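You operate a simulated robot arm through the tools that you are given. There is no shell and no other tool.

You are at the controls of a simulated robot arm. One attempt, no reset.

## Task
Polish the steel step plate and buff it bright.
Fine: grey cloth loaded from the tin marked steel, then the blue cloth; put both back. What is to be rubbed or washed off counts as gone when no trace of it is left.

Only the result counts: the job must be done as asked and must still hold three seconds after the hand-in. Knocking over, shifting, dropping, spilling or breaking anything else fails it. Flat cloth is picked up by pressing the open fingertips on it (5 to 10 N) and closing them slowly along it; thin cloth reads only 2 to 8 mm in the jaws.

## Robot
A 7-joint arm with a two-finger parallel gripper, fixed in place. Base frame: the origin is at the foot of the arm, x ahead of it, y to its left, z up; the work surface is at about z = 840. Lengths are in mm, angles in degrees, forces in N, time in s.
Its first joint turns from -132.0 to 132.0 degrees. Payload 3.91 kg.
Tool frame: the origin (TCP) lies between the finger pads and is the grasp point; the fingertips stand 30 mm ahead of it; z points along the fingers, y is the line along which they close. Largest opening 110 mm; finger width 20, thickness 10; the body of the gripper, 48 by 112 mm, starts 55 mm behind the TCP.
Orientation is told as [roll, pitch, yaw] about the base's x, y, z axes, in that order, counted from this pose: with the fingers straight down and closing along the base's y, the tool's x points along the base's -x, its y along +y and its z along -z.

## Interface
- The arm moves only by the tool apply_moves. Its argument "motion" is a list of rows, each an object (a shift or turn left out is 0, a gripper value left out holds the last) with "delta_pos": the shift along the tool's x, y, z in mm, a list of three; "rotation": the turn, a rotation vector about the tool's x, y, z in degrees, a list of three; "gripper": the finger opening in mm, from 0 to 110. In form: [{"delta_pos": [x, y, z], "rotation": [ax, ay, az], "gripper": gripper}, ...]. A call has 1 to 20 rows; each row is the pose to reach, as a shift and turn from the pose commanded when the call began, along the tool's axes at that moment. A row lasts 0.2 s, in which the tool goes at most 50 mm and 8.6 degrees; a call with a longer step from one row to the next is refused whole, and so is a gripper value outside its range. Where a pose cannot be reached the arm comes as near as it can. A force on the tool above 40 N (or 10 N above the force at the start of the call, whichever is more), or a blocked arm, ends the call early, and 0.2 s more pass. The fingers move at their own pace (about 108 mm/s each) and stop on an object; they squeeze with about 42 N. The grip force told is the motor's: it shows also when the fingers shut on nothing. Time passes only in rows, and 0.2 s behind the last, so rows that repeat a pose let the fingers close. It gives the time, the measured TCP pose, the force on the tool (base axes), the opening and the grip force at its end, in the units of the frame above (readings bear some noise), with the torque about the TCP (base axes, N m) and any sound that the robot's microphone picked up.
- Cameras (640 x 400 px; columns grow to the right, rows downward): "scene" is fixed at [45.6, 646.6, 1457.8]; the picture's right is [0.21, -0.98, 0.00], its down [-0.84, -0.18, -0.52] and it looks along [0.51, 0.11, -0.86] (base axes); focal length 214 px, centre (320, 200). "wrist" rides on the gripper at [72, 17, -103] in the tool frame; the picture's right is [-0.23, 0.97, 0.00], its down [-0.76, -0.18, -0.62] and it looks along [-0.61, -0.14, 0.78] (tool axes); focal length 222 px, centre (320, 200). There is no depth. A picture from a camera that has moved, and an enlarged one, comes with that camera's place and axes in the base frame and with its lens. The place of the scene camera against the robot may be out by one fixed shift of up to 12 mm in any direction.
- get_image(camera): a new picture of that camera. No time passes.
- close_up(camera, box): a new picture of the part [left, top, right, bottom] of that camera's present view, enlarged. No time passes.
- hand_in(): hands the job in; it is judged then, once.

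Nothing tells you positions but the pictures and the camera data. Unless the task says otherwise, let go and move clear before handing in.

The tools are called after "Emit:" by a JSON object that holds its "fn" and its "kwargs". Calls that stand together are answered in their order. apply_moves: Moves the arm, as the interface text tells. Its arguments: {"type":"object","properties":{"motion":{"type":"array","items":{"type":"object","properties":{"delta_pos":{"type":"array","items":{"type":"number"}},"rotation":{"type":"array","items":{"type":"number"}},"gripper":{"type":"number"}}}}},"required":["motion"]} The other tools are called the same way: get_image (camera) takes a picture; close_up (camera, box) takes an enlarged picture of a part of a camera's view; hand_in () hands the job in.

At the start:

```text
t: 0.0
position: [369.2, 549.6, 1194.8]
tcp_rot: [-0.1, 0.2, 0.0]
ft_force: [0.3, -0.8, 0.4]
ft_torque: [0.01, 0.03, 0.0]
gripper_width: 110.0
gripper_force: 0.0
```

scene: 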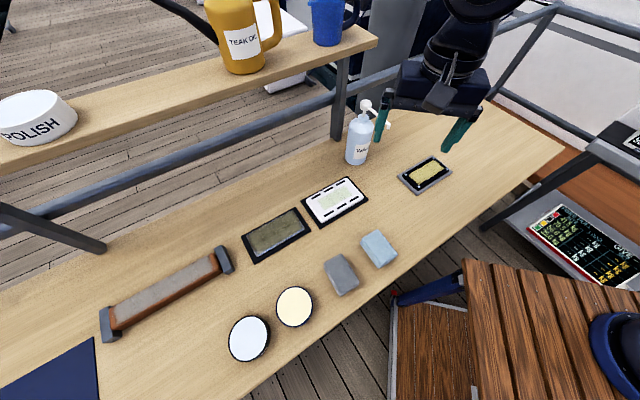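
wrist: 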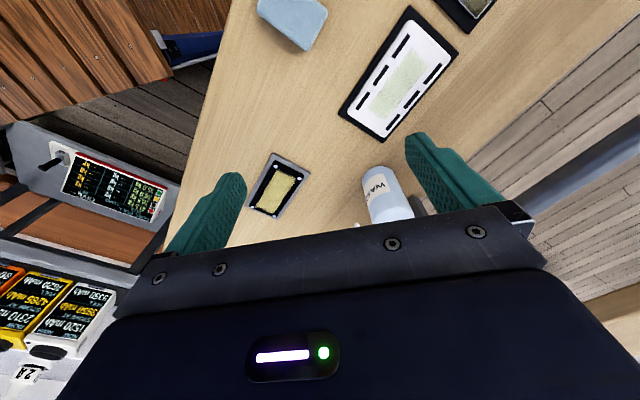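

I see a bench with two tins (white and yellowish contents), a grey and a blue folded cloth, three plates, and a long step-like bar with grey strip. I'll take close-ups first to identify tin markings and the steel step plate.

Emit:
{"fn": "close_up", "kwargs": {"camera": "scene", "box": [200, 260, 420, 380]}}

Emit:
{"fn": "close_up", "kwargs": {"camera": "scene", "box": [220, 150, 480, 270]}}

Emit:
{"fn": "close_up", "kwargs": {"camera": "scene", "box": [80, 230, 260, 350]}}

Emit:
{"fn": "close_up", "kwargs": {"camera": "scene", "box": [320, 220, 420, 310]}}

Emit:
{"fn": "close_up", "kwargs": {"camera": "scene", "box": [0, 0, 400, 180]}}

```text
2.91 times, centred on (310, 320) of scene
camera zoom: at [45.6, 646.6, 1457.8], right [0.21, -0.98, 0.0], down [-0.84, -0.18, -0.52], along [0.51, 0.11, -0.86], focal length 624 px, centre (349, -149)
```

zoom: 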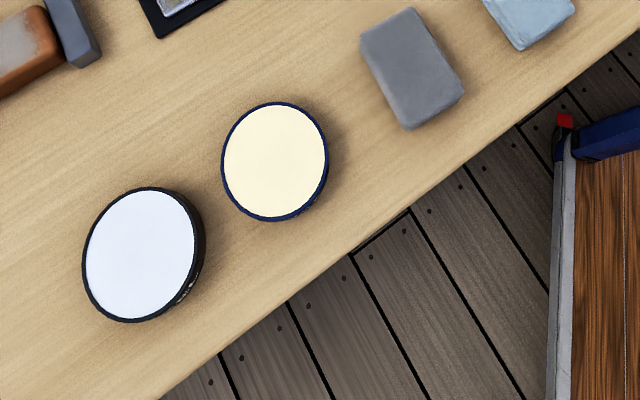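

```text
2.46 times, centred on (350, 210) of scene
camera zoom: at [45.6, 646.6, 1457.8], right [0.21, -0.98, 0.0], down [-0.84, -0.18, -0.52], along [0.51, 0.11, -0.86], focal length 528 px, centre (246, 175)
```

zoom: 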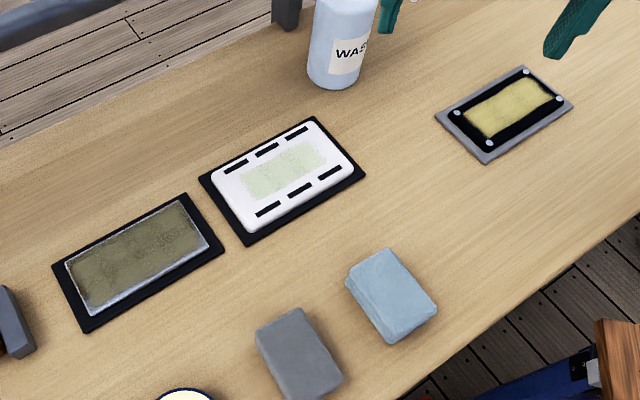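

```text
3.33 times, centred on (170, 290) of scene
camera zoom: at [45.6, 646.6, 1457.8], right [0.21, -0.98, 0.0], down [-0.84, -0.18, -0.52], along [0.51, 0.11, -0.86], focal length 715 px, centre (820, -100)
```

zoom: 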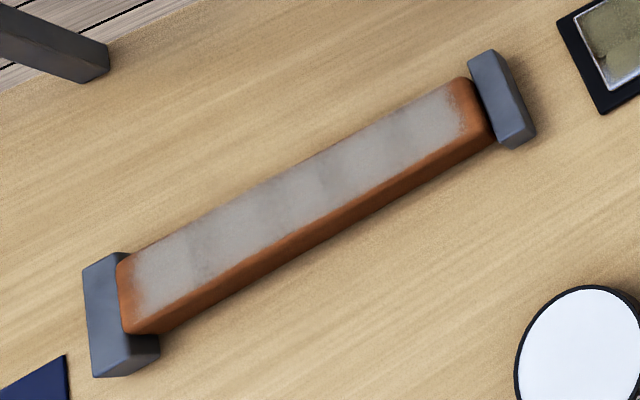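

```text
4.44 times, centred on (370, 265) of scene
camera zoom: at [45.6, 646.6, 1457.8], right [0.21, -0.98, 0.0], down [-0.84, -0.18, -0.52], along [0.51, 0.11, -0.86], focal length 953 px, centre (98, -89)
```

zoom: 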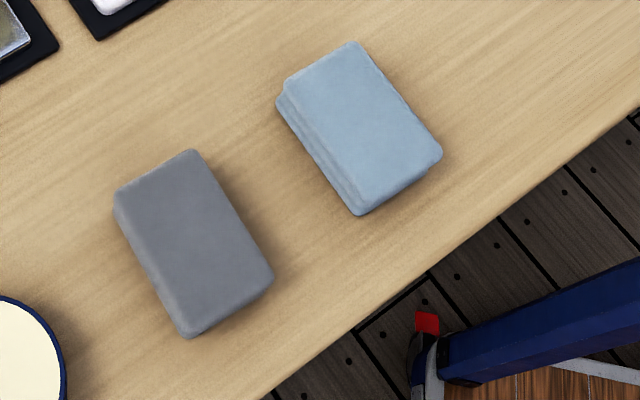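

```text
1.60 times, centred on (200, 90) of scene
camera zoom: at [45.6, 646.6, 1457.8], right [0.21, -0.98, 0.0], down [-0.84, -0.18, -0.52], along [0.51, 0.11, -0.86], focal length 343 px, centre (512, 376)
```

zoom: 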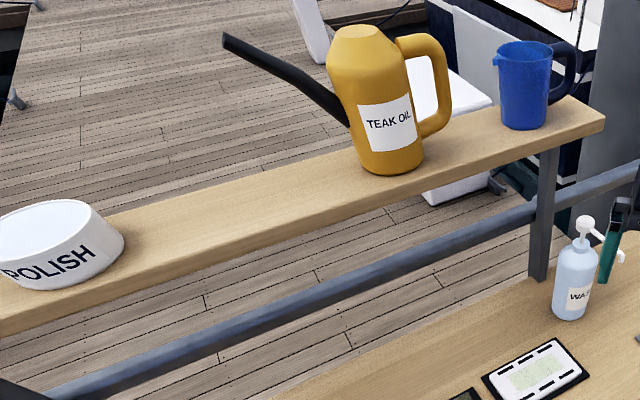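

The steel plate candidates are the tarnished plate with silver rim (~[259, 832]) and a smaller one at ~[600, 378]; the tins sit at ~[80, 720] and ~[-8, 803], and their labels face the robot side. I'll move the wrist camera in front of the tins to read the markings.

Emit:
{"fn": "apply_moves", "kwargs": {"motion": [{"delta_pos": [35, 9.6, 16.2], "rotation": [0, 0, -5]}, {"delta_pos": [70, 19.2, 32.5], "rotation": [0, 0, -10]}, {"delta_pos": [105, 28.8, 48.7], "rotation": [0, 0, -15]}, {"delta_pos": [140, 38.3, 65], "rotation": [0, 0, -20]}, {"delta_pos": [175, 47.9, 81.2], "rotation": [0, 0, -25]}, {"delta_pos": [209.5, 57.5, 97.5], "rotation": [0, 0, -30]}, {"delta_pos": [244, 67.1, 113.7], "rotation": [0, 0, -35]}, {"delta_pos": [279, 76.7, 130], "rotation": [0, 0, -40]}, {"delta_pos": [314, 86.3, 146.2], "rotation": [0, 0, -45]}, {"delta_pos": [349, 95.8, 162.5], "rotation": [0, 0, -50]}, {"delta_pos": [384, 105.4, 178.7], "rotation": [0, 0, -55]}, {"delta_pos": [419, 115, 195], "rotation": [0, 0, -60]}]}}

Emit:
{"fn": "get_image", "kwargs": {"camera": "wrist"}}

Emit:
{"fn": "get_image", "kwargs": {"camera": "scene"}}

```text
t: 2.6
position: [-50.7, 663.5, 1000.4]
tcp_rot: [0.0, 0.0, 60.0]
ft_force: [0.9, 0.2, 0.9]
ft_torque: [0.01, 0.04, -0.01]
gripper_width: 109.9
gripper_force: 0.0
```

```text
taken
camera wrist: at [-101.5, 609.1, 1103.8], right [-0.73, 0.68, 0.0], down [0.53, 0.57, 0.62], along [0.43, 0.46, -0.78], focal length 222 px, centre (320, 200)
```

wrist: 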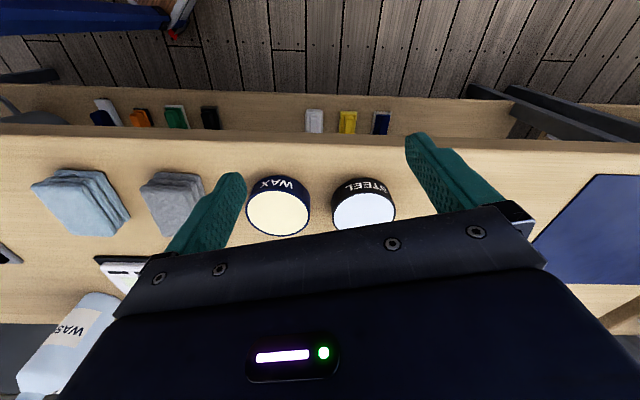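

```text
taken
```

scene: 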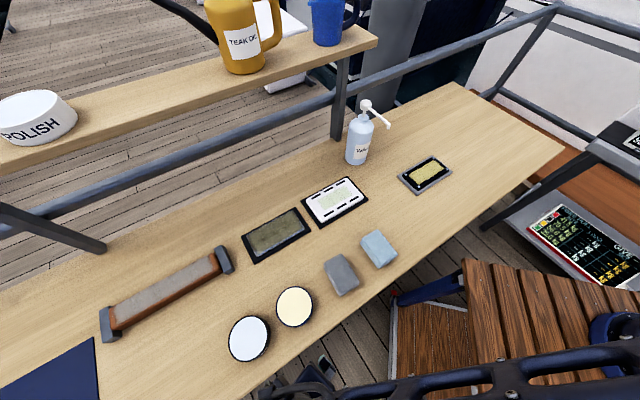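

The yellow tin reads WAX and the white one STEEL. I'll look closer at the cloths and tins.

Emit:
{"fn": "close_up", "kwargs": {"camera": "wrist", "box": [20, 150, 240, 290]}}

Emit:
{"fn": "close_up", "kwargs": {"camera": "wrist", "box": [230, 160, 430, 250]}}

```text
2.86 times, centred on (130, 220) of wrist
camera zoom: at [-101.5, 609.1, 1103.8], right [-0.73, 0.68, 0.0], down [0.53, 0.57, 0.62], along [0.43, 0.46, -0.78], focal length 635 px, centre (863, 143)
```

zoom: 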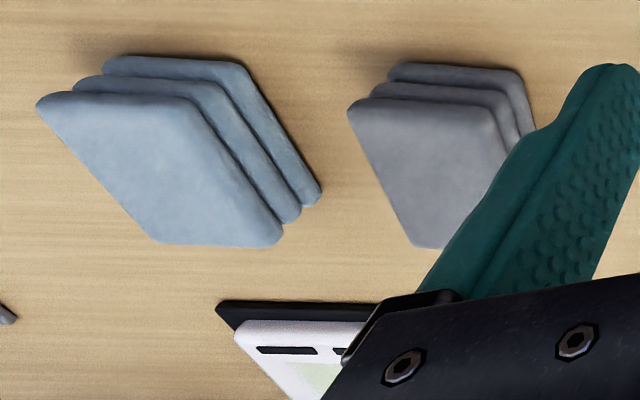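

```text
3.20 times, centred on (330, 205) of wrist
camera zoom: at [-101.5, 609.1, 1103.8], right [-0.73, 0.68, 0.0], down [0.53, 0.57, 0.62], along [0.43, 0.46, -0.78], focal length 711 px, centre (288, 184)
```

zoom: 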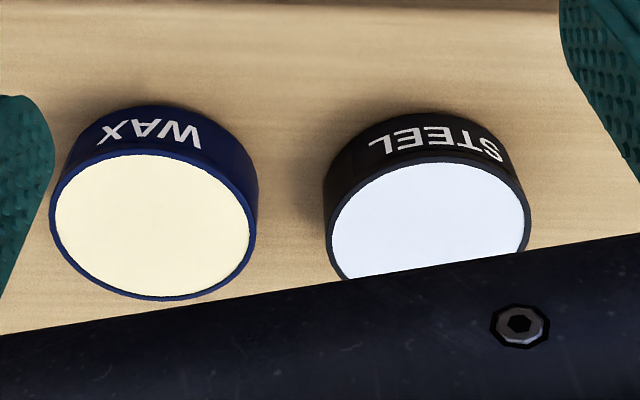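

The STEEL tin is the dark one with white polish at about [-5, 802], top near z 875; the cloths are folded pads about 57×88×30 mm. Next I move the wrist camera over the tarnished plate at ~[269, 830] to inspect it.

Emit:
{"fn": "apply_moves", "kwargs": {"motion": [{"delta_pos": [-29, -24, -7]}, {"delta_pos": [-58, -48, -14]}, {"delta_pos": [-87, -72, -21]}, {"delta_pos": [-116, -96, -28]}, {"delta_pos": [-145, -119, -36]}, {"delta_pos": [-174, -143, -43]}, {"delta_pos": [-202, -167, -50]}]}}

Emit:
{"fn": "get_image", "kwargs": {"camera": "wrist"}}

Emit:
{"fn": "get_image", "kwargs": {"camera": "scene"}}

```text
t: 4.2
position: [193.6, 755.5, 1050.9]
tcp_rot: [0.1, 0.0, 60.0]
ft_force: [0.2, 1.4, 0.2]
ft_torque: [0.02, -0.06, 0.02]
gripper_width: 109.9
gripper_force: 0.0
```

```text
taken
camera wrist: at [143.1, 702.4, 1153.7], right [-0.73, 0.68, 0.0], down [0.53, 0.57, 0.62], along [0.43, 0.45, -0.78], focal length 222 px, centre (320, 200)
```

wrist: 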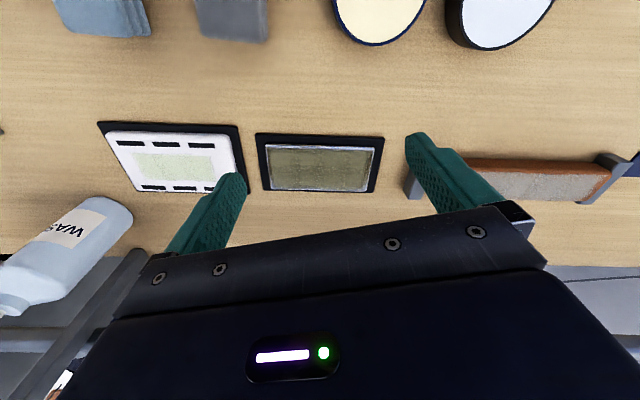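

```text
taken
```

scene: 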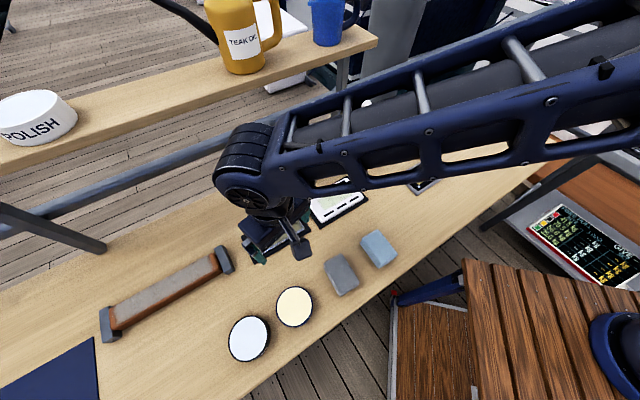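

Emit:
{"fn": "close_up", "kwargs": {"camera": "wrist", "box": [240, 115, 420, 215]}}

Emit:
{"fn": "close_up", "kwargs": {"camera": "wrist", "box": [180, 0, 560, 60]}}

Emit:
{"fn": "close_up", "kwargs": {"camera": "wrist", "box": [80, 110, 260, 210]}}

```text
3.56 times, centred on (330, 165) of wrist
camera zoom: at [143.1, 702.4, 1153.7], right [-0.73, 0.68, 0.0], down [0.53, 0.57, 0.62], along [0.43, 0.45, -0.78], focal length 790 px, centre (284, 324)
```

zoom: 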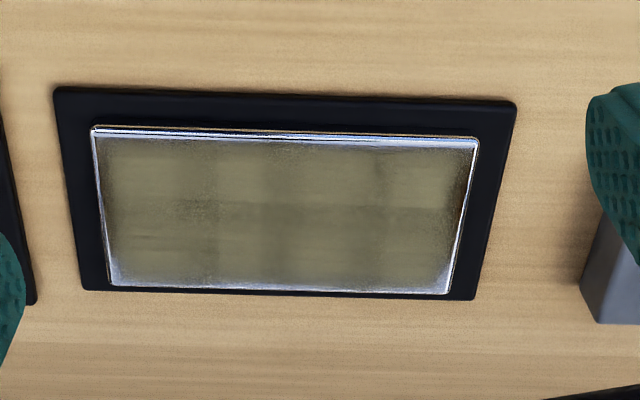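

```text
1.68 times, centred on (370, 30) of wrist
camera zoom: at [143.1, 702.4, 1153.7], right [-0.73, 0.68, 0.0], down [0.53, 0.57, 0.62], along [0.43, 0.45, -0.78], focal length 374 px, centre (236, 486)
```

zoom: 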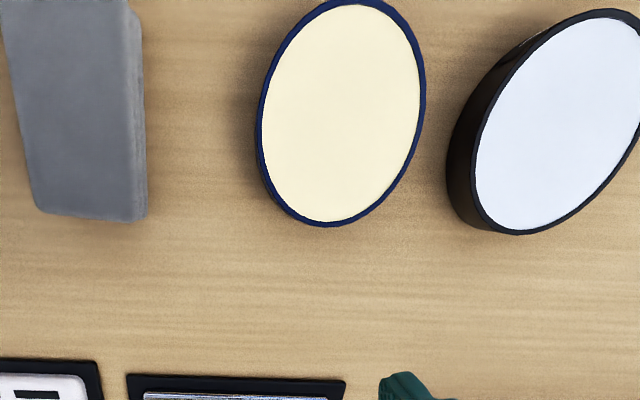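

```text
3.56 times, centred on (170, 160) of wrist
camera zoom: at [143.1, 702.4, 1153.7], right [-0.73, 0.68, 0.0], down [0.53, 0.57, 0.62], along [0.43, 0.45, -0.78], focal length 790 px, centre (853, 342)
```

zoom: 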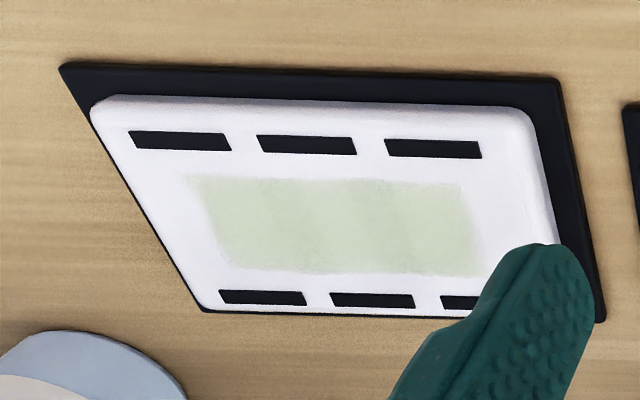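

The tarnished plate with bright rim at ~[267, 831], top about z 856, is the steel step plate (156×79 mm, long axis at −45°). Next I go over the two cloth pads to measure their exact pose.

Emit:
{"fn": "apply_moves", "kwargs": {"motion": [{"delta_pos": [34.5, -20.8, 8.3]}, {"delta_pos": [69, -41.5, 16.7]}, {"delta_pos": [103.5, -62.3, 25]}, {"delta_pos": [138, -83, 33.3]}, {"delta_pos": [172.5, -103.8, 41.7]}, {"delta_pos": [206.9, -124.6, 50]}]}}

Emit:
{"fn": "get_image", "kwargs": {"camera": "wrist"}}

Emit:
{"fn": "close_up", "kwargs": {"camera": "wrist", "box": [230, 100, 430, 220]}}

```text
t: 5.6
position: [199.0, 512.0, 996.5]
tcp_rot: [0.0, 0.0, 60.0]
ft_force: [0.0, 0.5, 0.5]
ft_torque: [-0.01, -0.01, 0.01]
gripper_width: 110.2
gripper_force: 0.0
```

```text
taken
camera wrist: at [146.7, 458.7, 1100.9], right [-0.73, 0.68, 0.0], down [0.54, 0.57, 0.62], along [0.43, 0.45, -0.78], focal length 222 px, centre (320, 200)
```

wrist: 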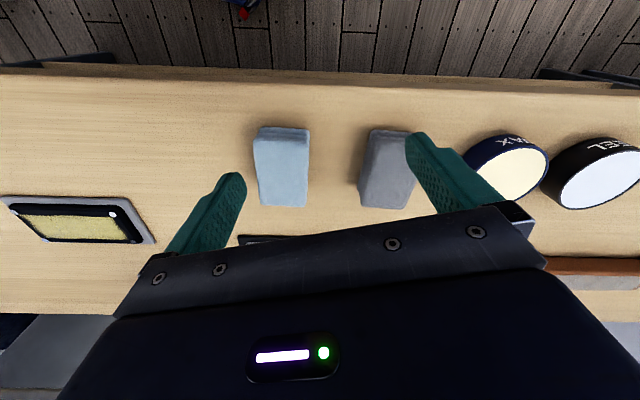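

```text
3.20 times, centred on (330, 160) of wrist
camera zoom: at [146.7, 458.7, 1100.9], right [-0.73, 0.68, 0.0], down [0.54, 0.57, 0.62], along [0.43, 0.45, -0.78], focal length 711 px, centre (288, 328)
```

zoom: 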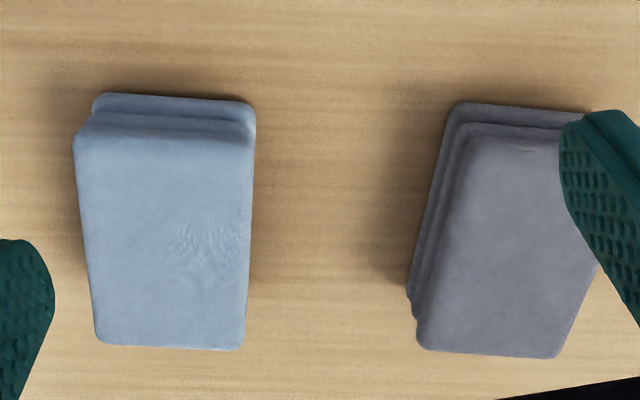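

Two clean views put the grey pad's centre at about [185, 627], long axis near 42°, top at z≈872, and the blue pad at about [282, 534]. I'll hover above the grey pad aligned with it and check.

Emit:
{"fn": "apply_moves", "kwargs": {"motion": [{"delta_pos": [-22.5, 17.4, 10], "rotation": [0, 0, 4.6]}, {"delta_pos": [-45, 34.8, 20], "rotation": [0, 0, 9.2]}, {"delta_pos": [-67.4, 52.1, 30], "rotation": [0, 0, 13.8]}, {"delta_pos": [-89.8, 69.5, 39.8], "rotation": [0, 0, 18.4]}, {"delta_pos": [-89.8, 69.5, 39.8], "rotation": [0, 0, 18.4]}, {"delta_pos": [-89.8, 69.5, 39.8], "rotation": [0, 0, 18.4]}]}}

Emit:
{"fn": "get_image", "kwargs": {"camera": "wrist"}}

Emit:
{"fn": "close_up", "kwargs": {"camera": "wrist", "box": [180, 50, 480, 230]}}

Emit:
{"fn": "get_image", "kwargs": {"camera": "scene"}}

```text
t: 7.0
position: [184.8, 626.6, 959.9]
tcp_rot: [0.0, 0.0, 41.6]
ft_force: [-0.2, 0.1, 0.5]
ft_torque: [0.0, 0.01, -0.01]
gripper_width: 110.0
gripper_force: 0.1
```

```text
taken
camera wrist: at [119.0, 591.0, 1063.5], right [-0.48, 0.88, 0.0], down [0.69, 0.37, 0.62], along [0.55, 0.3, -0.78], focal length 222 px, centre (320, 200)
```

wrist: 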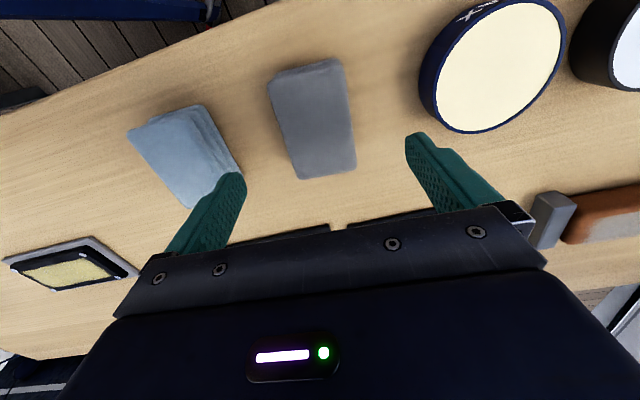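

```text
2.13 times, centred on (330, 140) of wrist
camera zoom: at [119.0, 591.0, 1063.5], right [-0.48, 0.88, 0.0], down [0.69, 0.37, 0.62], along [0.55, 0.3, -0.78], focal length 474 px, centre (299, 328)
```

zoom: 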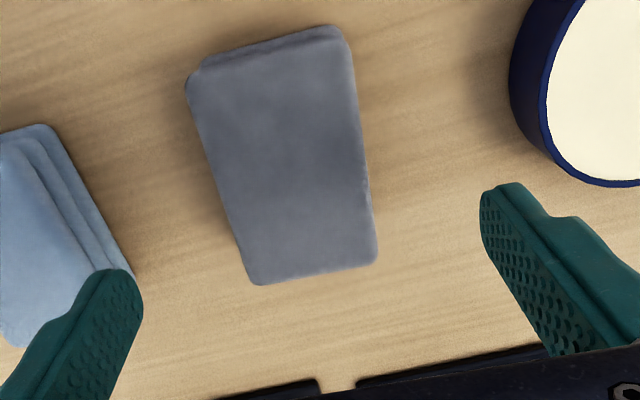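

```text
taken
```

scene: 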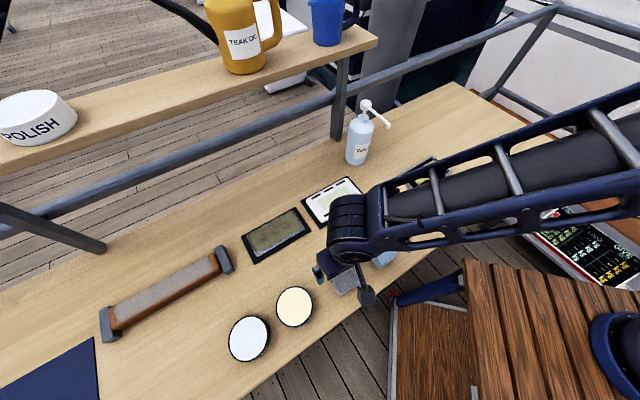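

The grey pad is centred at about [186.5, 626], yaw ≈ 40°, and the fingers straddle it with clearance. I descend with open fingers to leave about 10 mm of pad below the tips.

Emit:
{"fn": "apply_moves", "kwargs": {"motion": [{"delta_pos": [-0.4, -1.0, 15], "rotation": [0, 0, 1.6]}, {"delta_pos": [-0.4, -1.0, 30], "rotation": [0, 0, 1.6]}, {"delta_pos": [-0.4, -1.0, 45], "rotation": [0, 0, 1.6]}, {"delta_pos": [-0.4, -1.0, 60], "rotation": [0, 0, 1.6]}, {"delta_pos": [-0.4, -1.0, 70], "rotation": [0, 0, 1.6]}, {"delta_pos": [-0.4, -1.0, 79], "rotation": [0, 0, 1.6]}, {"delta_pos": [-0.4, -1.0, 79], "rotation": [0, 0, 1.6]}]}}

Emit:
{"fn": "get_image", "kwargs": {"camera": "wrist"}}

Emit:
{"fn": "get_image", "kwargs": {"camera": "scene"}}

```text
t: 8.6
position: [186.9, 625.7, 882.1]
tcp_rot: [0.0, 0.1, 40.0]
ft_force: [1.1, 0.1, 0.9]
ft_torque: [-0.01, 0.0, 0.02]
gripper_width: 110.2
gripper_force: 0.0
```

```text
taken
camera wrist: at [119.6, 593.2, 984.9], right [-0.45, 0.89, 0.0], down [0.7, 0.35, 0.62], along [0.56, 0.28, -0.78], focal length 222 px, centre (320, 200)
```

wrist: 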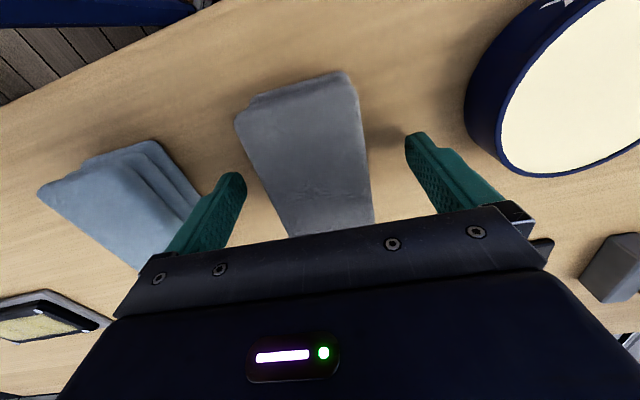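

```text
taken
```

scene: 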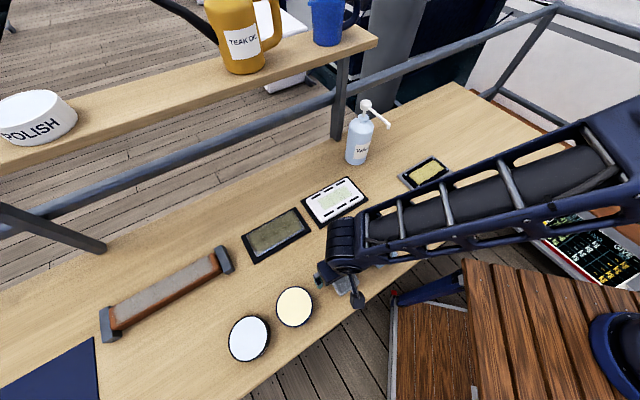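

Fingers are around the pad, centred within ~2 mm. I'll close them slowly.

Emit:
{"fn": "apply_moves", "kwargs": {"motion": [{"gripper": 80}, {"gripper": 70}, {"gripper": 64}, {"gripper": 60}, {"gripper": 57}, {"gripper": 54}, {"gripper": 51}, {"gripper": 48}, {"gripper": 48}]}}

Emit:
{"fn": "get_image", "kwargs": {"camera": "wrist"}}

```text
t: 10.6
position: [185.7, 626.0, 882.0]
tcp_rot: [0.1, -0.1, 40.1]
ft_force: [0.5, -0.1, 1.3]
ft_torque: [-0.01, -0.03, 0.05]
gripper_width: 59.1
gripper_force: 41.6
```

```text
taken
camera wrist: at [119.6, 593.2, 985.0], right [-0.45, 0.89, 0.0], down [0.7, 0.35, 0.62], along [0.56, 0.28, -0.78], focal length 222 px, centre (320, 200)
```

wrist: 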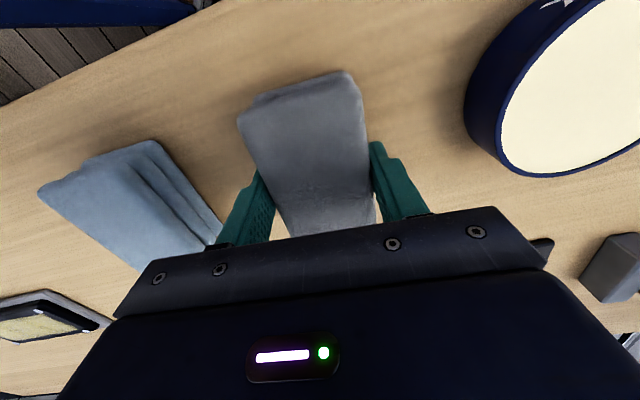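

The pad is held at 59 mm with 42 N; its pick-up pose is TCP [186, 626.5, 881], yaw 40. I lift it and move to a point near the tins to measure the STEEL tin accurately.

Emit:
{"fn": "apply_moves", "kwargs": {"motion": [{"delta_pos": [0, 0, -15]}, {"delta_pos": [0, 0, -40]}, {"delta_pos": [0, 0, -70]}, {"delta_pos": [0, 0, -104]}, {"delta_pos": [5.2, 34, -104], "rotation": [0, 0, -1.2]}, {"delta_pos": [10.4, 68, -104], "rotation": [0, 0, -2.5]}, {"delta_pos": [15.6, 103, -104], "rotation": [0, 0, -3.7]}, {"delta_pos": [20.8, 137, -104], "rotation": [0, 0, -5]}, {"delta_pos": [20.8, 137, -104], "rotation": [0, 0, -5]}, {"delta_pos": [20.8, 137, -104], "rotation": [0, 0, -5]}]}}

Emit:
{"fn": "get_image", "kwargs": {"camera": "wrist"}}

Emit:
{"fn": "get_image", "kwargs": {"camera": "scene"}}

```text
t: 12.8
position: [83.7, 718.0, 985.4]
tcp_rot: [0.1, 0.1, 45.1]
ft_force: [-0.8, -0.5, -0.7]
ft_torque: [-0.03, -0.02, -0.02]
gripper_width: 58.9
gripper_force: 42.3
```

```text
taken
camera wrist: at [19.4, 679.4, 1088.9], right [-0.53, 0.85, 0.0], down [0.66, 0.41, 0.62], along [0.53, 0.33, -0.78], focal length 222 px, centre (320, 200)
```

wrist: 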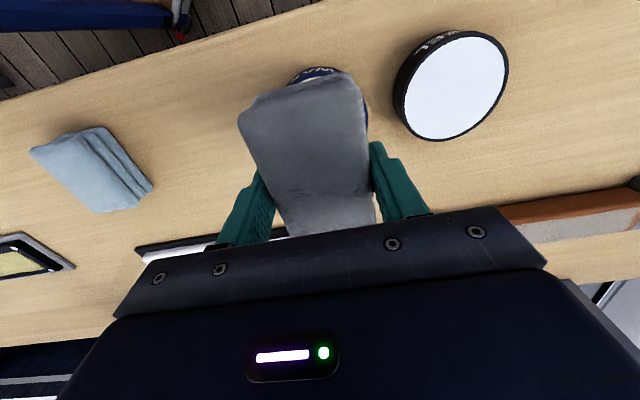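

```text
taken
```

scene: 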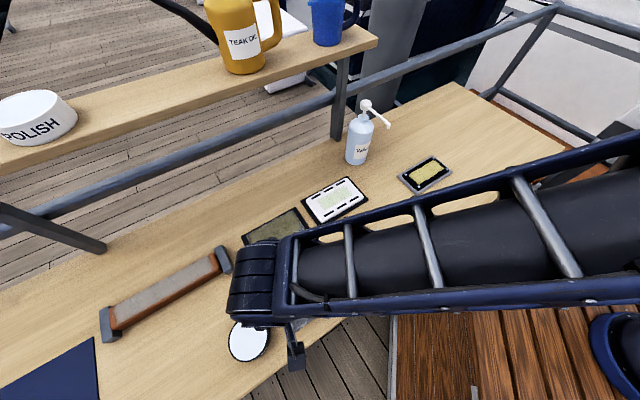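

Emit:
{"fn": "close_up", "kwargs": {"camera": "wrist", "box": [370, 10, 540, 150]}}

Emit:
{"fn": "close_up", "kwargs": {"camera": "wrist", "box": [20, 100, 170, 230]}}

```text
2.86 times, centred on (455, 80) of wrist
camera zoom: at [19.4, 679.4, 1088.9], right [-0.53, 0.85, 0.0], down [0.66, 0.41, 0.62], along [0.53, 0.33, -0.78], focal length 635 px, centre (-66, 543)
```

zoom: 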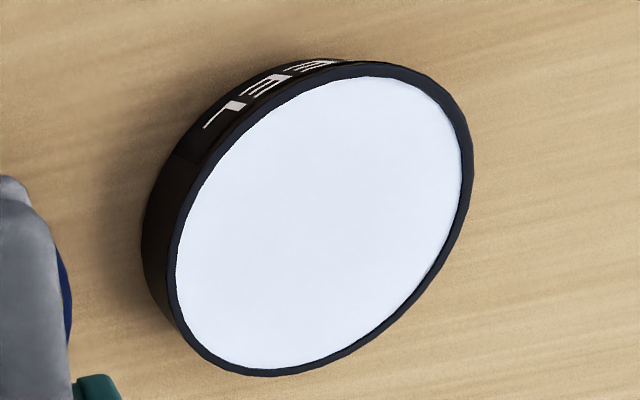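

```text
3.08 times, centred on (95, 165) of wrist
camera zoom: at [19.4, 679.4, 1088.9], right [-0.53, 0.85, 0.0], down [0.66, 0.41, 0.62], along [0.53, 0.33, -0.78], focal length 684 px, centre (1012, 308)
```

zoom: 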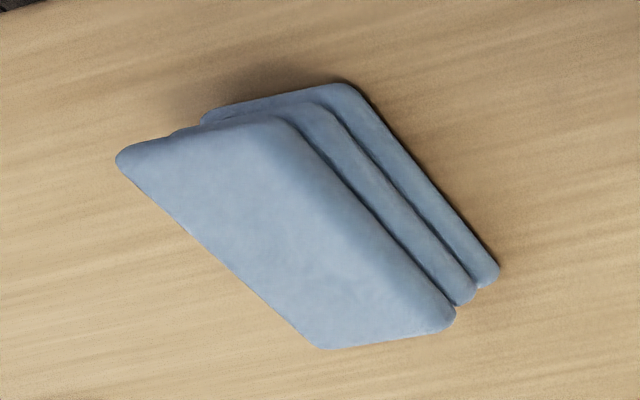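

The STEEL tin's centre works out to about [0, 806], top near z 875. I'll bring the pad above it and come down to just over the rim.

Emit:
{"fn": "apply_moves", "kwargs": {"motion": [{"delta_pos": [-1, 30, 0]}, {"delta_pos": [-2, 60, 0]}, {"delta_pos": [-3, 90, 0]}, {"delta_pos": [-3.9, 120.5, 0]}, {"delta_pos": [-3.9, 120.5, 15]}, {"delta_pos": [-3.9, 120.5, 30]}, {"delta_pos": [-3.9, 120.5, 42]}, {"delta_pos": [-3.9, 120.5, 50]}, {"delta_pos": [-3.9, 120.5, 60]}, {"delta_pos": [-3.9, 120.5, 60]}]}}

Emit:
{"fn": "get_image", "kwargs": {"camera": "wrist"}}

Emit:
{"fn": "get_image", "kwargs": {"camera": "scene"}}

```text
t: 15.0
position: [0.8, 807.7, 925.0]
tcp_rot: [0.0, 0.0, 45.0]
ft_force: [-0.1, 0.6, -0.9]
ft_torque: [0.05, 0.01, 0.01]
gripper_width: 59.4
gripper_force: 42.0
```

```text
taken
camera wrist: at [-63.4, 768.1, 1028.8], right [-0.53, 0.85, 0.0], down [0.66, 0.41, 0.62], along [0.53, 0.33, -0.78], focal length 222 px, centre (320, 200)
```

wrist: 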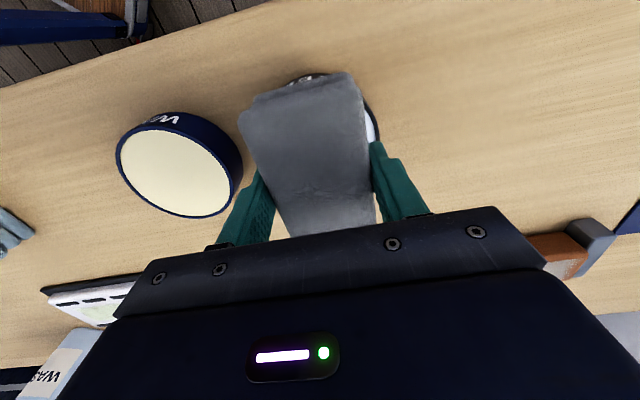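

```text
taken
```

scene: 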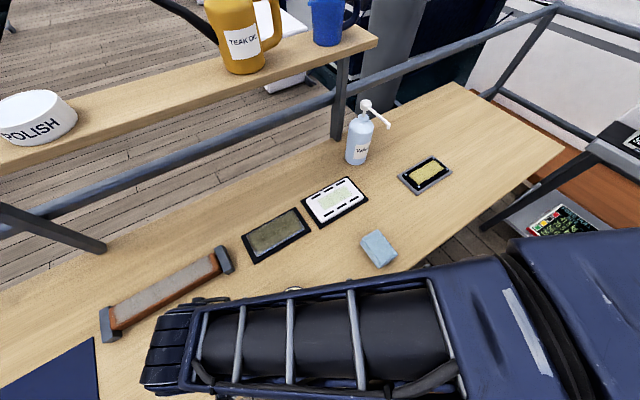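

The pad is centred over the STEEL tin with about 9 mm gap. I creep down to contact.

Emit:
{"fn": "apply_moves", "kwargs": {"motion": [{"delta_pos": [0, 0, 2]}, {"delta_pos": [0, 0, 4]}, {"delta_pos": [0, 0, 5.5]}, {"delta_pos": [0, 0, 7]}, {"delta_pos": [0, 0, 7]}]}}

```text
t: 16.2
position: [-0.5, 804.7, 918.1]
tcp_rot: [0.1, 0.1, 45.0]
ft_force: [-0.8, 0.5, -0.6]
ft_torque: [0.03, 0.03, -0.03]
gripper_width: 59.0
gripper_force: 42.2
```

Emit:
{"fn": "apply_moves", "kwargs": {"motion": [{"delta_pos": [0, 0, 0.7]}, {"delta_pos": [0, 0, 1.4]}, {"delta_pos": [0, 0, 2]}, {"delta_pos": [0, 0, 2]}]}}

```text
t: 17.2
position: [-0.8, 805.6, 915.7]
tcp_rot: [0.0, 0.1, 44.9]
ft_force: [-0.6, 0.6, 0.0]
ft_torque: [0.0, 0.01, 0.04]
gripper_width: 58.9
gripper_force: 41.9
```

Emit:
{"fn": "apply_moves", "kwargs": {"motion": [{"delta_pos": [0, 0, 0.7]}, {"delta_pos": [0, 0, 1.4]}, {"delta_pos": [0, 0, 2]}, {"delta_pos": [0, 0, 2]}]}}

```text
t: 18.2
position: [-0.3, 807.5, 916.2]
tcp_rot: [0.1, -0.1, 45.1]
ft_force: [2.3, -3.6, 22.2]
ft_torque: [-0.31, -0.06, 0.02]
gripper_width: 59.1
gripper_force: 41.8
```

Contact with 22 N. I ease off to a gentle press and hold briefly before lifting.

Emit:
{"fn": "apply_moves", "kwargs": {"motion": [{"delta_pos": [0, 0, -1.2]}, {"delta_pos": [0, 0, -1.2]}]}}

```text
t: 18.8
position: [0.0, 806.4, 915.8]
tcp_rot: [0.1, 0.0, 45.1]
ft_force: [-0.4, 7.1, 13.7]
ft_torque: [0.4, 0.15, -0.02]
gripper_width: 58.9
gripper_force: 42.1
```

Emit:
{"fn": "apply_moves", "kwargs": {"motion": [{"delta_pos": [0, 0, -1]}, {"delta_pos": [0, 0, -3]}, {"delta_pos": [0, 0, -10]}, {"delta_pos": [0, 0, -30]}, {"delta_pos": [0, 0, -60]}, {"delta_pos": [0, 0, -85]}, {"delta_pos": [0, 0, -85]}]}}

Emit:
{"fn": "get_image", "kwargs": {"camera": "wrist"}}

Emit:
{"fn": "get_image", "kwargs": {"camera": "scene"}}

```text
t: 20.4
position: [-1.0, 805.6, 999.3]
tcp_rot: [0.0, 0.0, 45.0]
ft_force: [0.0, -0.3, -1.5]
ft_torque: [-0.01, 0.0, 0.02]
gripper_width: 59.3
gripper_force: 41.6
```

```text
taken
camera wrist: at [-63.9, 767.3, 1103.3], right [-0.53, 0.85, 0.0], down [0.66, 0.41, 0.62], along [0.53, 0.33, -0.78], focal length 222 px, centre (320, 200)
```

wrist: 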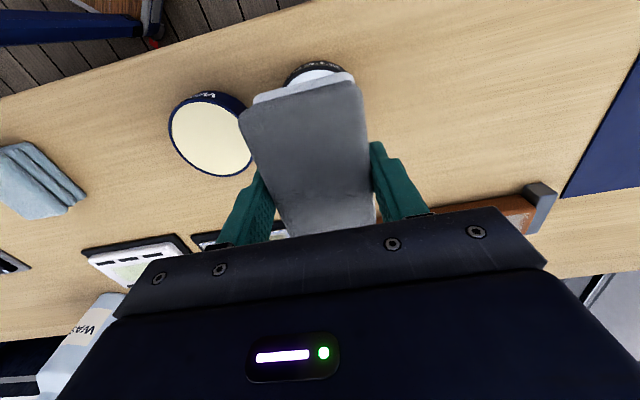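

```text
taken
```

scene: 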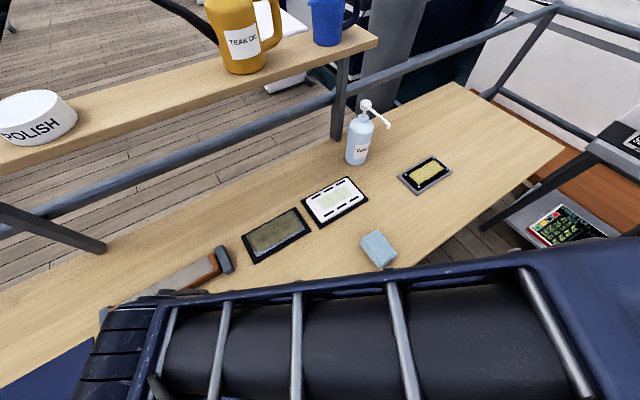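

Emit:
{"fn": "close_up", "kwargs": {"camera": "wrist", "box": [220, 40, 400, 240]}}

```text
2.00 times, centred on (310, 140) of wrist
camera zoom: at [-63.9, 767.3, 1103.3], right [-0.53, 0.85, 0.0], down [0.66, 0.41, 0.62], along [0.53, 0.33, -0.78], focal length 444 px, centre (340, 320)
```

zoom: 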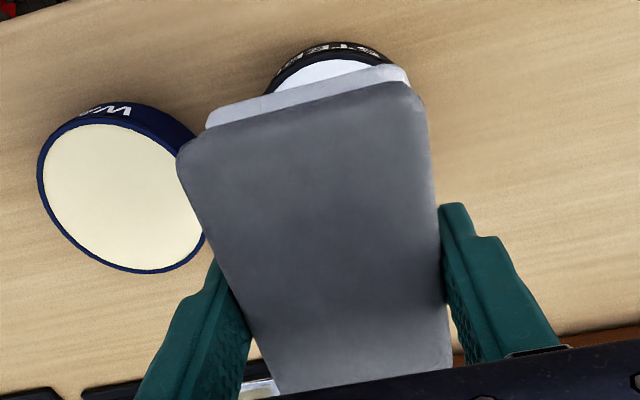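

The pad's underside turned white, so it is loaded with steel polish, and the tin hasn't moved. Now I carry it above the steel plate centre at [267, 831].

Emit:
{"fn": "apply_moves", "kwargs": {"motion": [{"delta_pos": [-29.5, -24.5, 0]}, {"delta_pos": [-59, -49, 0]}, {"delta_pos": [-88.5, -73.5, 0]}, {"delta_pos": [-118, -98, 0]}, {"delta_pos": [-147.5, -122.5, 0]}, {"delta_pos": [-177, -147, 0]}, {"delta_pos": [-206.4, -171.5, 0], "rotation": [0, 0, -0.4]}, {"delta_pos": [-206.4, -171.5, 20], "rotation": [0, 0, -0.4]}, {"delta_pos": [-206.4, -171.5, 40], "rotation": [0, 0, -0.4]}, {"delta_pos": [-206.4, -171.5, 60], "rotation": [0, 0, -0.4]}, {"delta_pos": [-206.4, -171.5, 75], "rotation": [0, 0, -0.4]}, {"delta_pos": [-206.4, -171.5, 75], "rotation": [0, 0, -0.4]}]}}

Emit:
{"fn": "get_image", "kwargs": {"camera": "wrist"}}

Emit:
{"fn": "get_image", "kwargs": {"camera": "scene"}}

```text
t: 23.0
position: [266.0, 830.8, 923.3]
tcp_rot: [0.1, 0.0, 45.4]
ft_force: [0.0, 0.7, -0.5]
ft_torque: [-0.01, 0.02, -0.01]
gripper_width: 59.2
gripper_force: 42.9
```

```text
taken
camera wrist: at [203.3, 791.1, 1028.4], right [-0.53, 0.85, 0.0], down [0.66, 0.42, 0.62], along [0.53, 0.33, -0.78], focal length 222 px, centre (320, 200)
```

wrist: 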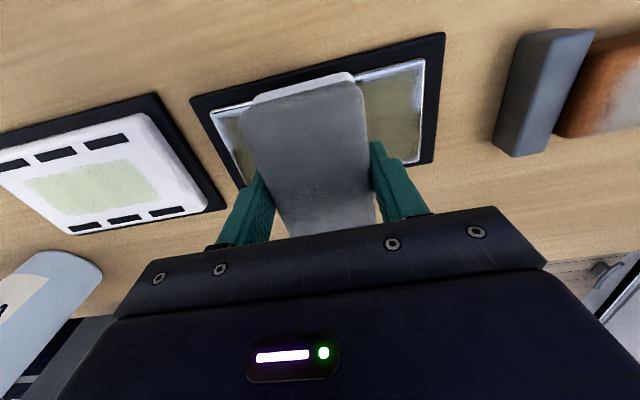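

```text
taken
```

scene: 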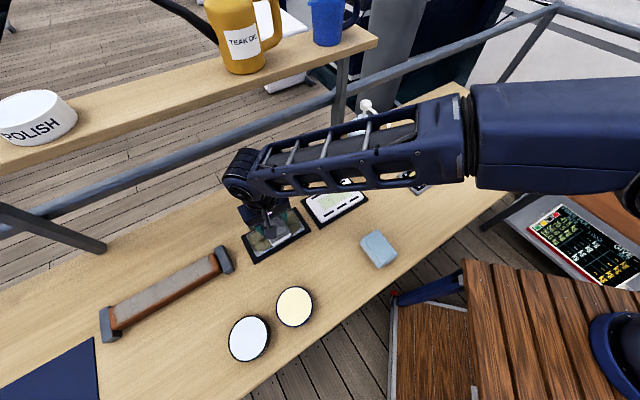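

Plate corners re-measured consistently: centre [267, 831], top ≈ 856, so contact should come at TCP z ≈ 896.5. I go down to just above and then creep.

Emit:
{"fn": "apply_moves", "kwargs": {"motion": [{"delta_pos": [0, 0, 8]}, {"delta_pos": [0, 0, 16]}, {"delta_pos": [0, 0, 22]}, {"delta_pos": [0, 0, 24]}, {"delta_pos": [0, 0, 25]}, {"delta_pos": [0, 0, 26]}, {"delta_pos": [0, 0, 26]}]}}

```text
t: 24.6
position: [266.9, 829.9, 898.9]
tcp_rot: [0.0, 0.0, 45.4]
ft_force: [-0.1, 2.2, 3.6]
ft_torque: [-0.06, 0.03, -0.05]
gripper_width: 59.2
gripper_force: 41.7
```

Emit:
{"fn": "apply_moves", "kwargs": {"motion": [{"delta_pos": [0, 0, 0.5]}, {"delta_pos": [0, 0, 0.5]}]}}

```text
t: 25.2
position: [267.1, 830.5, 898.2]
tcp_rot: [0.0, 0.0, 45.5]
ft_force: [0.6, 1.2, 7.0]
ft_torque: [-0.02, 0.0, 0.05]
gripper_width: 59.1
gripper_force: 42.2
```

Contact at 7 N. I start sweeping along the plate with a light press of about 10 N.

Emit:
{"fn": "apply_moves", "kwargs": {"motion": [{"delta_pos": [0, 0, 0.3]}, {"delta_pos": [0, 10, 0.3]}, {"delta_pos": [0, 20, 0.3]}, {"delta_pos": [0, 30, 0.3]}, {"delta_pos": [0, 40, 0.3]}, {"delta_pos": [0, 50, 0.3]}, {"delta_pos": [0, 50, 0.3]}]}}

Emit:
{"fn": "get_image", "kwargs": {"camera": "wrist"}}

Emit:
{"fn": "get_image", "kwargs": {"camera": "scene"}}

```text
t: 26.8
position: [232.6, 866.5, 898.5]
tcp_rot: [0.0, -0.1, 45.3]
ft_force: [4.1, -3.5, 17.6]
ft_torque: [-0.21, -0.12, -0.05]
gripper_width: 59.2
gripper_force: 41.8
```

```text
taken
camera wrist: at [168.6, 827.1, 1002.7], right [-0.53, 0.85, 0.0], down [0.66, 0.42, 0.62], along [0.53, 0.33, -0.78], focal length 222 px, centre (320, 200)
```

wrist: 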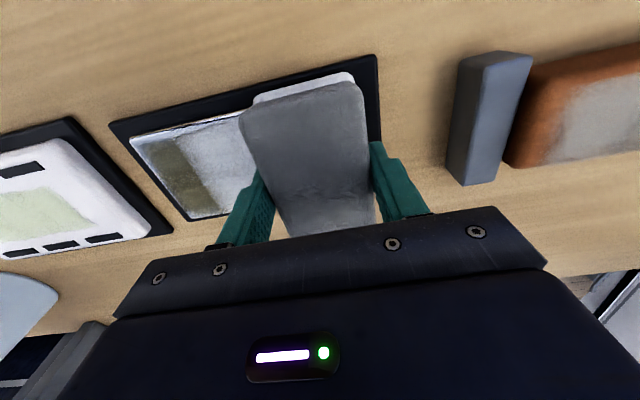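

```text
taken
```

scene: 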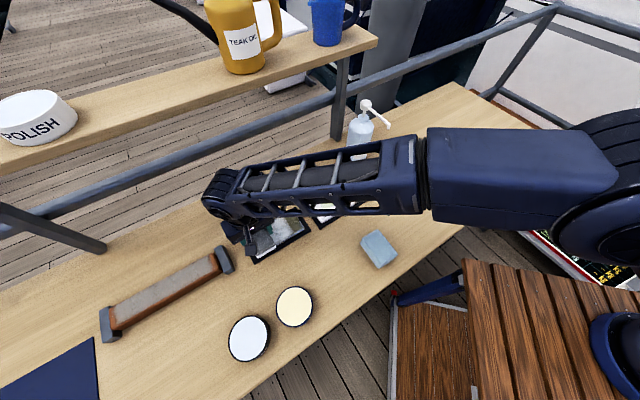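

The tarnish gives way to a polish film where rubbed. I continue with full-length back-and-forth sweeps.

Emit:
{"fn": "apply_moves", "kwargs": {"motion": [{"delta_pos": [0, -12, -0.2]}, {"delta_pos": [0, -24, -0.2]}, {"delta_pos": [0, -36, -0.2]}, {"delta_pos": [0, -48, -0.2]}, {"delta_pos": [0, -60, -0.2]}, {"delta_pos": [0, -72, -0.2]}, {"delta_pos": [0, -84, -0.2]}, {"delta_pos": [0, -94, -0.2]}, {"delta_pos": [0, -101, -0.2]}, {"delta_pos": [0, -101, -0.2]}, {"delta_pos": [0, -88, -0.2]}, {"delta_pos": [0, -76, -0.2]}, {"delta_pos": [0, -64, -0.2]}, {"delta_pos": [0, -52, -0.2]}, {"delta_pos": [0, -40, -0.2]}, {"delta_pos": [0, -28, -0.2]}, {"delta_pos": [0, -16, -0.2]}, {"delta_pos": [0, -4, -0.2]}, {"delta_pos": [0, 1, -0.2]}, {"delta_pos": [0, 1, -0.2]}]}}

Emit:
{"fn": "get_image", "kwargs": {"camera": "wrist"}}

```text
t: 31.0
position: [231.2, 865.5, 899.4]
tcp_rot: [-0.1, -0.1, 45.3]
ft_force: [8.0, -5.2, 26.3]
ft_torque: [-0.26, -0.26, -0.09]
gripper_width: 59.2
gripper_force: 42.1
```

```text
taken
camera wrist: at [168.1, 826.3, 1002.3], right [-0.53, 0.85, 0.0], down [0.66, 0.42, 0.62], along [0.53, 0.33, -0.78], focal length 222 px, centre (320, 200)
```

wrist: 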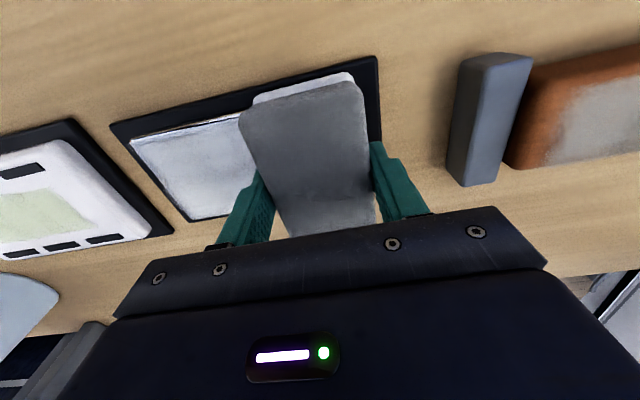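

Emit:
{"fn": "close_up", "kwargs": {"camera": "wrist", "box": [100, 50, 400, 240]}}

```text
2.11 times, centred on (250, 145) of wrist
camera zoom: at [168.1, 826.3, 1002.3], right [-0.53, 0.85, 0.0], down [0.66, 0.42, 0.62], along [0.53, 0.33, -0.78], focal length 468 px, centre (467, 316)
```

zoom: 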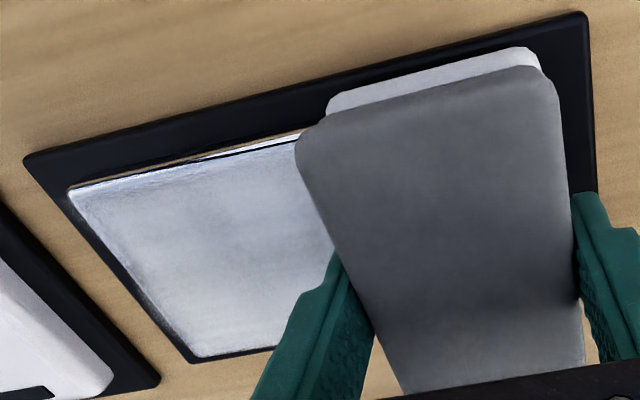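

Nearly everything visible is now covered with polish film. I'll ease the pressure and do two more passes with small crosswise offsets to be sure the edges are done.

Emit:
{"fn": "apply_moves", "kwargs": {"motion": [{"delta_pos": [2, 0, -0.7]}, {"delta_pos": [4, -8, -0.7]}, {"delta_pos": [4, -20, -0.7]}, {"delta_pos": [4, -32, -0.7]}, {"delta_pos": [4, -44, -0.7]}, {"delta_pos": [4, -56, -0.7]}, {"delta_pos": [4, -68, -0.7]}, {"delta_pos": [4, -80, -0.7]}, {"delta_pos": [4, -92, -0.7]}, {"delta_pos": [4, -102, -0.7]}, {"delta_pos": [0, -102, -0.7]}, {"delta_pos": [-4, -100, -0.7]}, {"delta_pos": [-4, -88, -0.7]}, {"delta_pos": [-4, -76, -0.7]}, {"delta_pos": [-4, -64, -0.7]}, {"delta_pos": [-4, -52, -0.7]}, {"delta_pos": [-4, -40, -0.7]}, {"delta_pos": [-4, -28, -0.7]}, {"delta_pos": [-4, -16, -0.7]}, {"delta_pos": [-4, -4, -0.7]}]}}

Emit:
{"fn": "apply_moves", "kwargs": {"motion": [{"delta_pos": [2, 2, 0]}, {"delta_pos": [4, 4, 0]}, {"delta_pos": [4, -8, 0]}, {"delta_pos": [4, -20, 0]}, {"delta_pos": [4, -32, 0]}, {"delta_pos": [4, -44, 0]}, {"delta_pos": [4, -50, 0]}, {"delta_pos": [4, -50, -5]}, {"delta_pos": [4, -50, -30]}, {"delta_pos": [4, -50, -60]}, {"delta_pos": [44, -50, -100]}, {"delta_pos": [74, -50, -120]}, {"delta_pos": [100, -50, -130]}, {"delta_pos": [100, -50, -130]}]}}

Emit:
{"fn": "get_image", "kwargs": {"camera": "wrist"}}

Emit:
{"fn": "get_image", "kwargs": {"camera": "scene"}}

```text
t: 35.2
position: [237.4, 867.2, 899.0]
tcp_rot: [0.0, 0.0, 45.3]
ft_force: [-0.8, -0.1, 0.2]
ft_torque: [0.03, 0.01, -0.01]
gripper_width: 59.2
gripper_force: 42.0
```

```text
refused: row 11 steps farther than a row can; nothing moved
```

```text
taken
camera wrist: at [173.9, 828.1, 1003.6], right [-0.53, 0.85, 0.0], down [0.66, 0.42, 0.62], along [0.53, 0.33, -0.78], focal length 222 px, centre (320, 200)
```

wrist: 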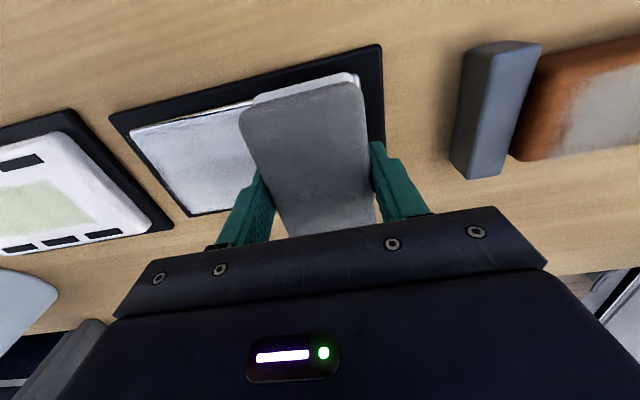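

```text
taken
```

scene: 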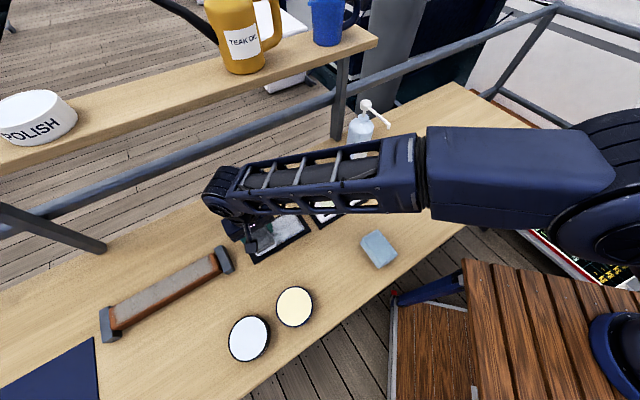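

Contact had faded in the last pass, so I lift off and move aside to inspect the whole plate.

Emit:
{"fn": "apply_moves", "kwargs": {"motion": [{"delta_pos": [0, 0, -20]}, {"delta_pos": [0, 0, -50]}, {"delta_pos": [0, 0, -90]}, {"delta_pos": [0, 0, -130]}, {"delta_pos": [15, -42, -130]}, {"delta_pos": [30, -84, -130]}, {"delta_pos": [45, -126, -130]}, {"delta_pos": [60, -168, -130]}, {"delta_pos": [75, -210, -130]}, {"delta_pos": [90, -250, -130]}, {"delta_pos": [90, -250, -130]}, {"delta_pos": [90, -250, -130]}]}}

Emit:
{"fn": "get_image", "kwargs": {"camera": "wrist"}}

Emit:
{"fn": "get_image", "kwargs": {"camera": "scene"}}

```text
t: 37.8
position: [351.8, 628.3, 1027.5]
tcp_rot: [0.1, -0.1, 45.5]
ft_force: [0.7, 0.1, -0.7]
ft_torque: [-0.01, 0.02, 0.0]
gripper_width: 59.3
gripper_force: 42.1
```

```text
taken
camera wrist: at [288.4, 587.6, 1131.3], right [-0.53, 0.85, 0.0], down [0.66, 0.42, 0.62], along [0.53, 0.33, -0.78], focal length 222 px, centre (320, 200)
```

wrist: 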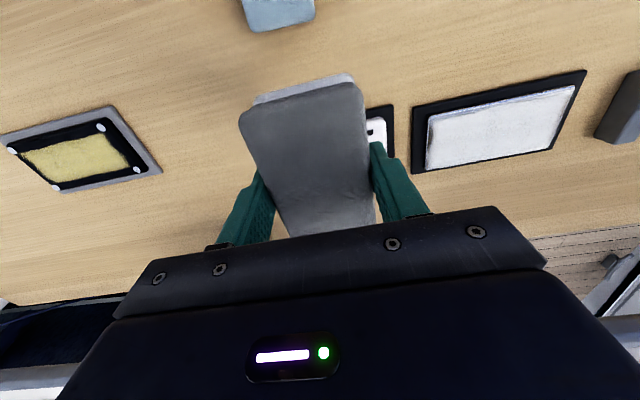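

```text
taken
```

scene: 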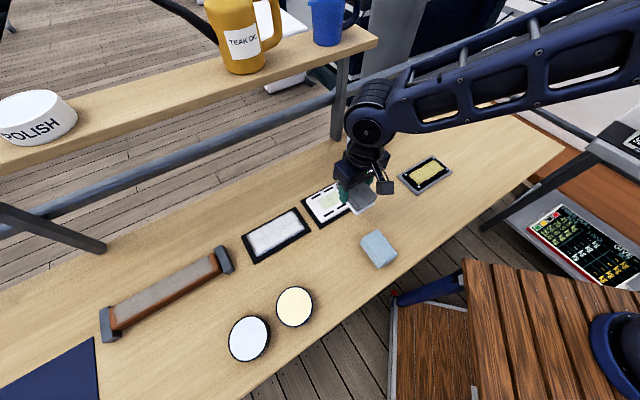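

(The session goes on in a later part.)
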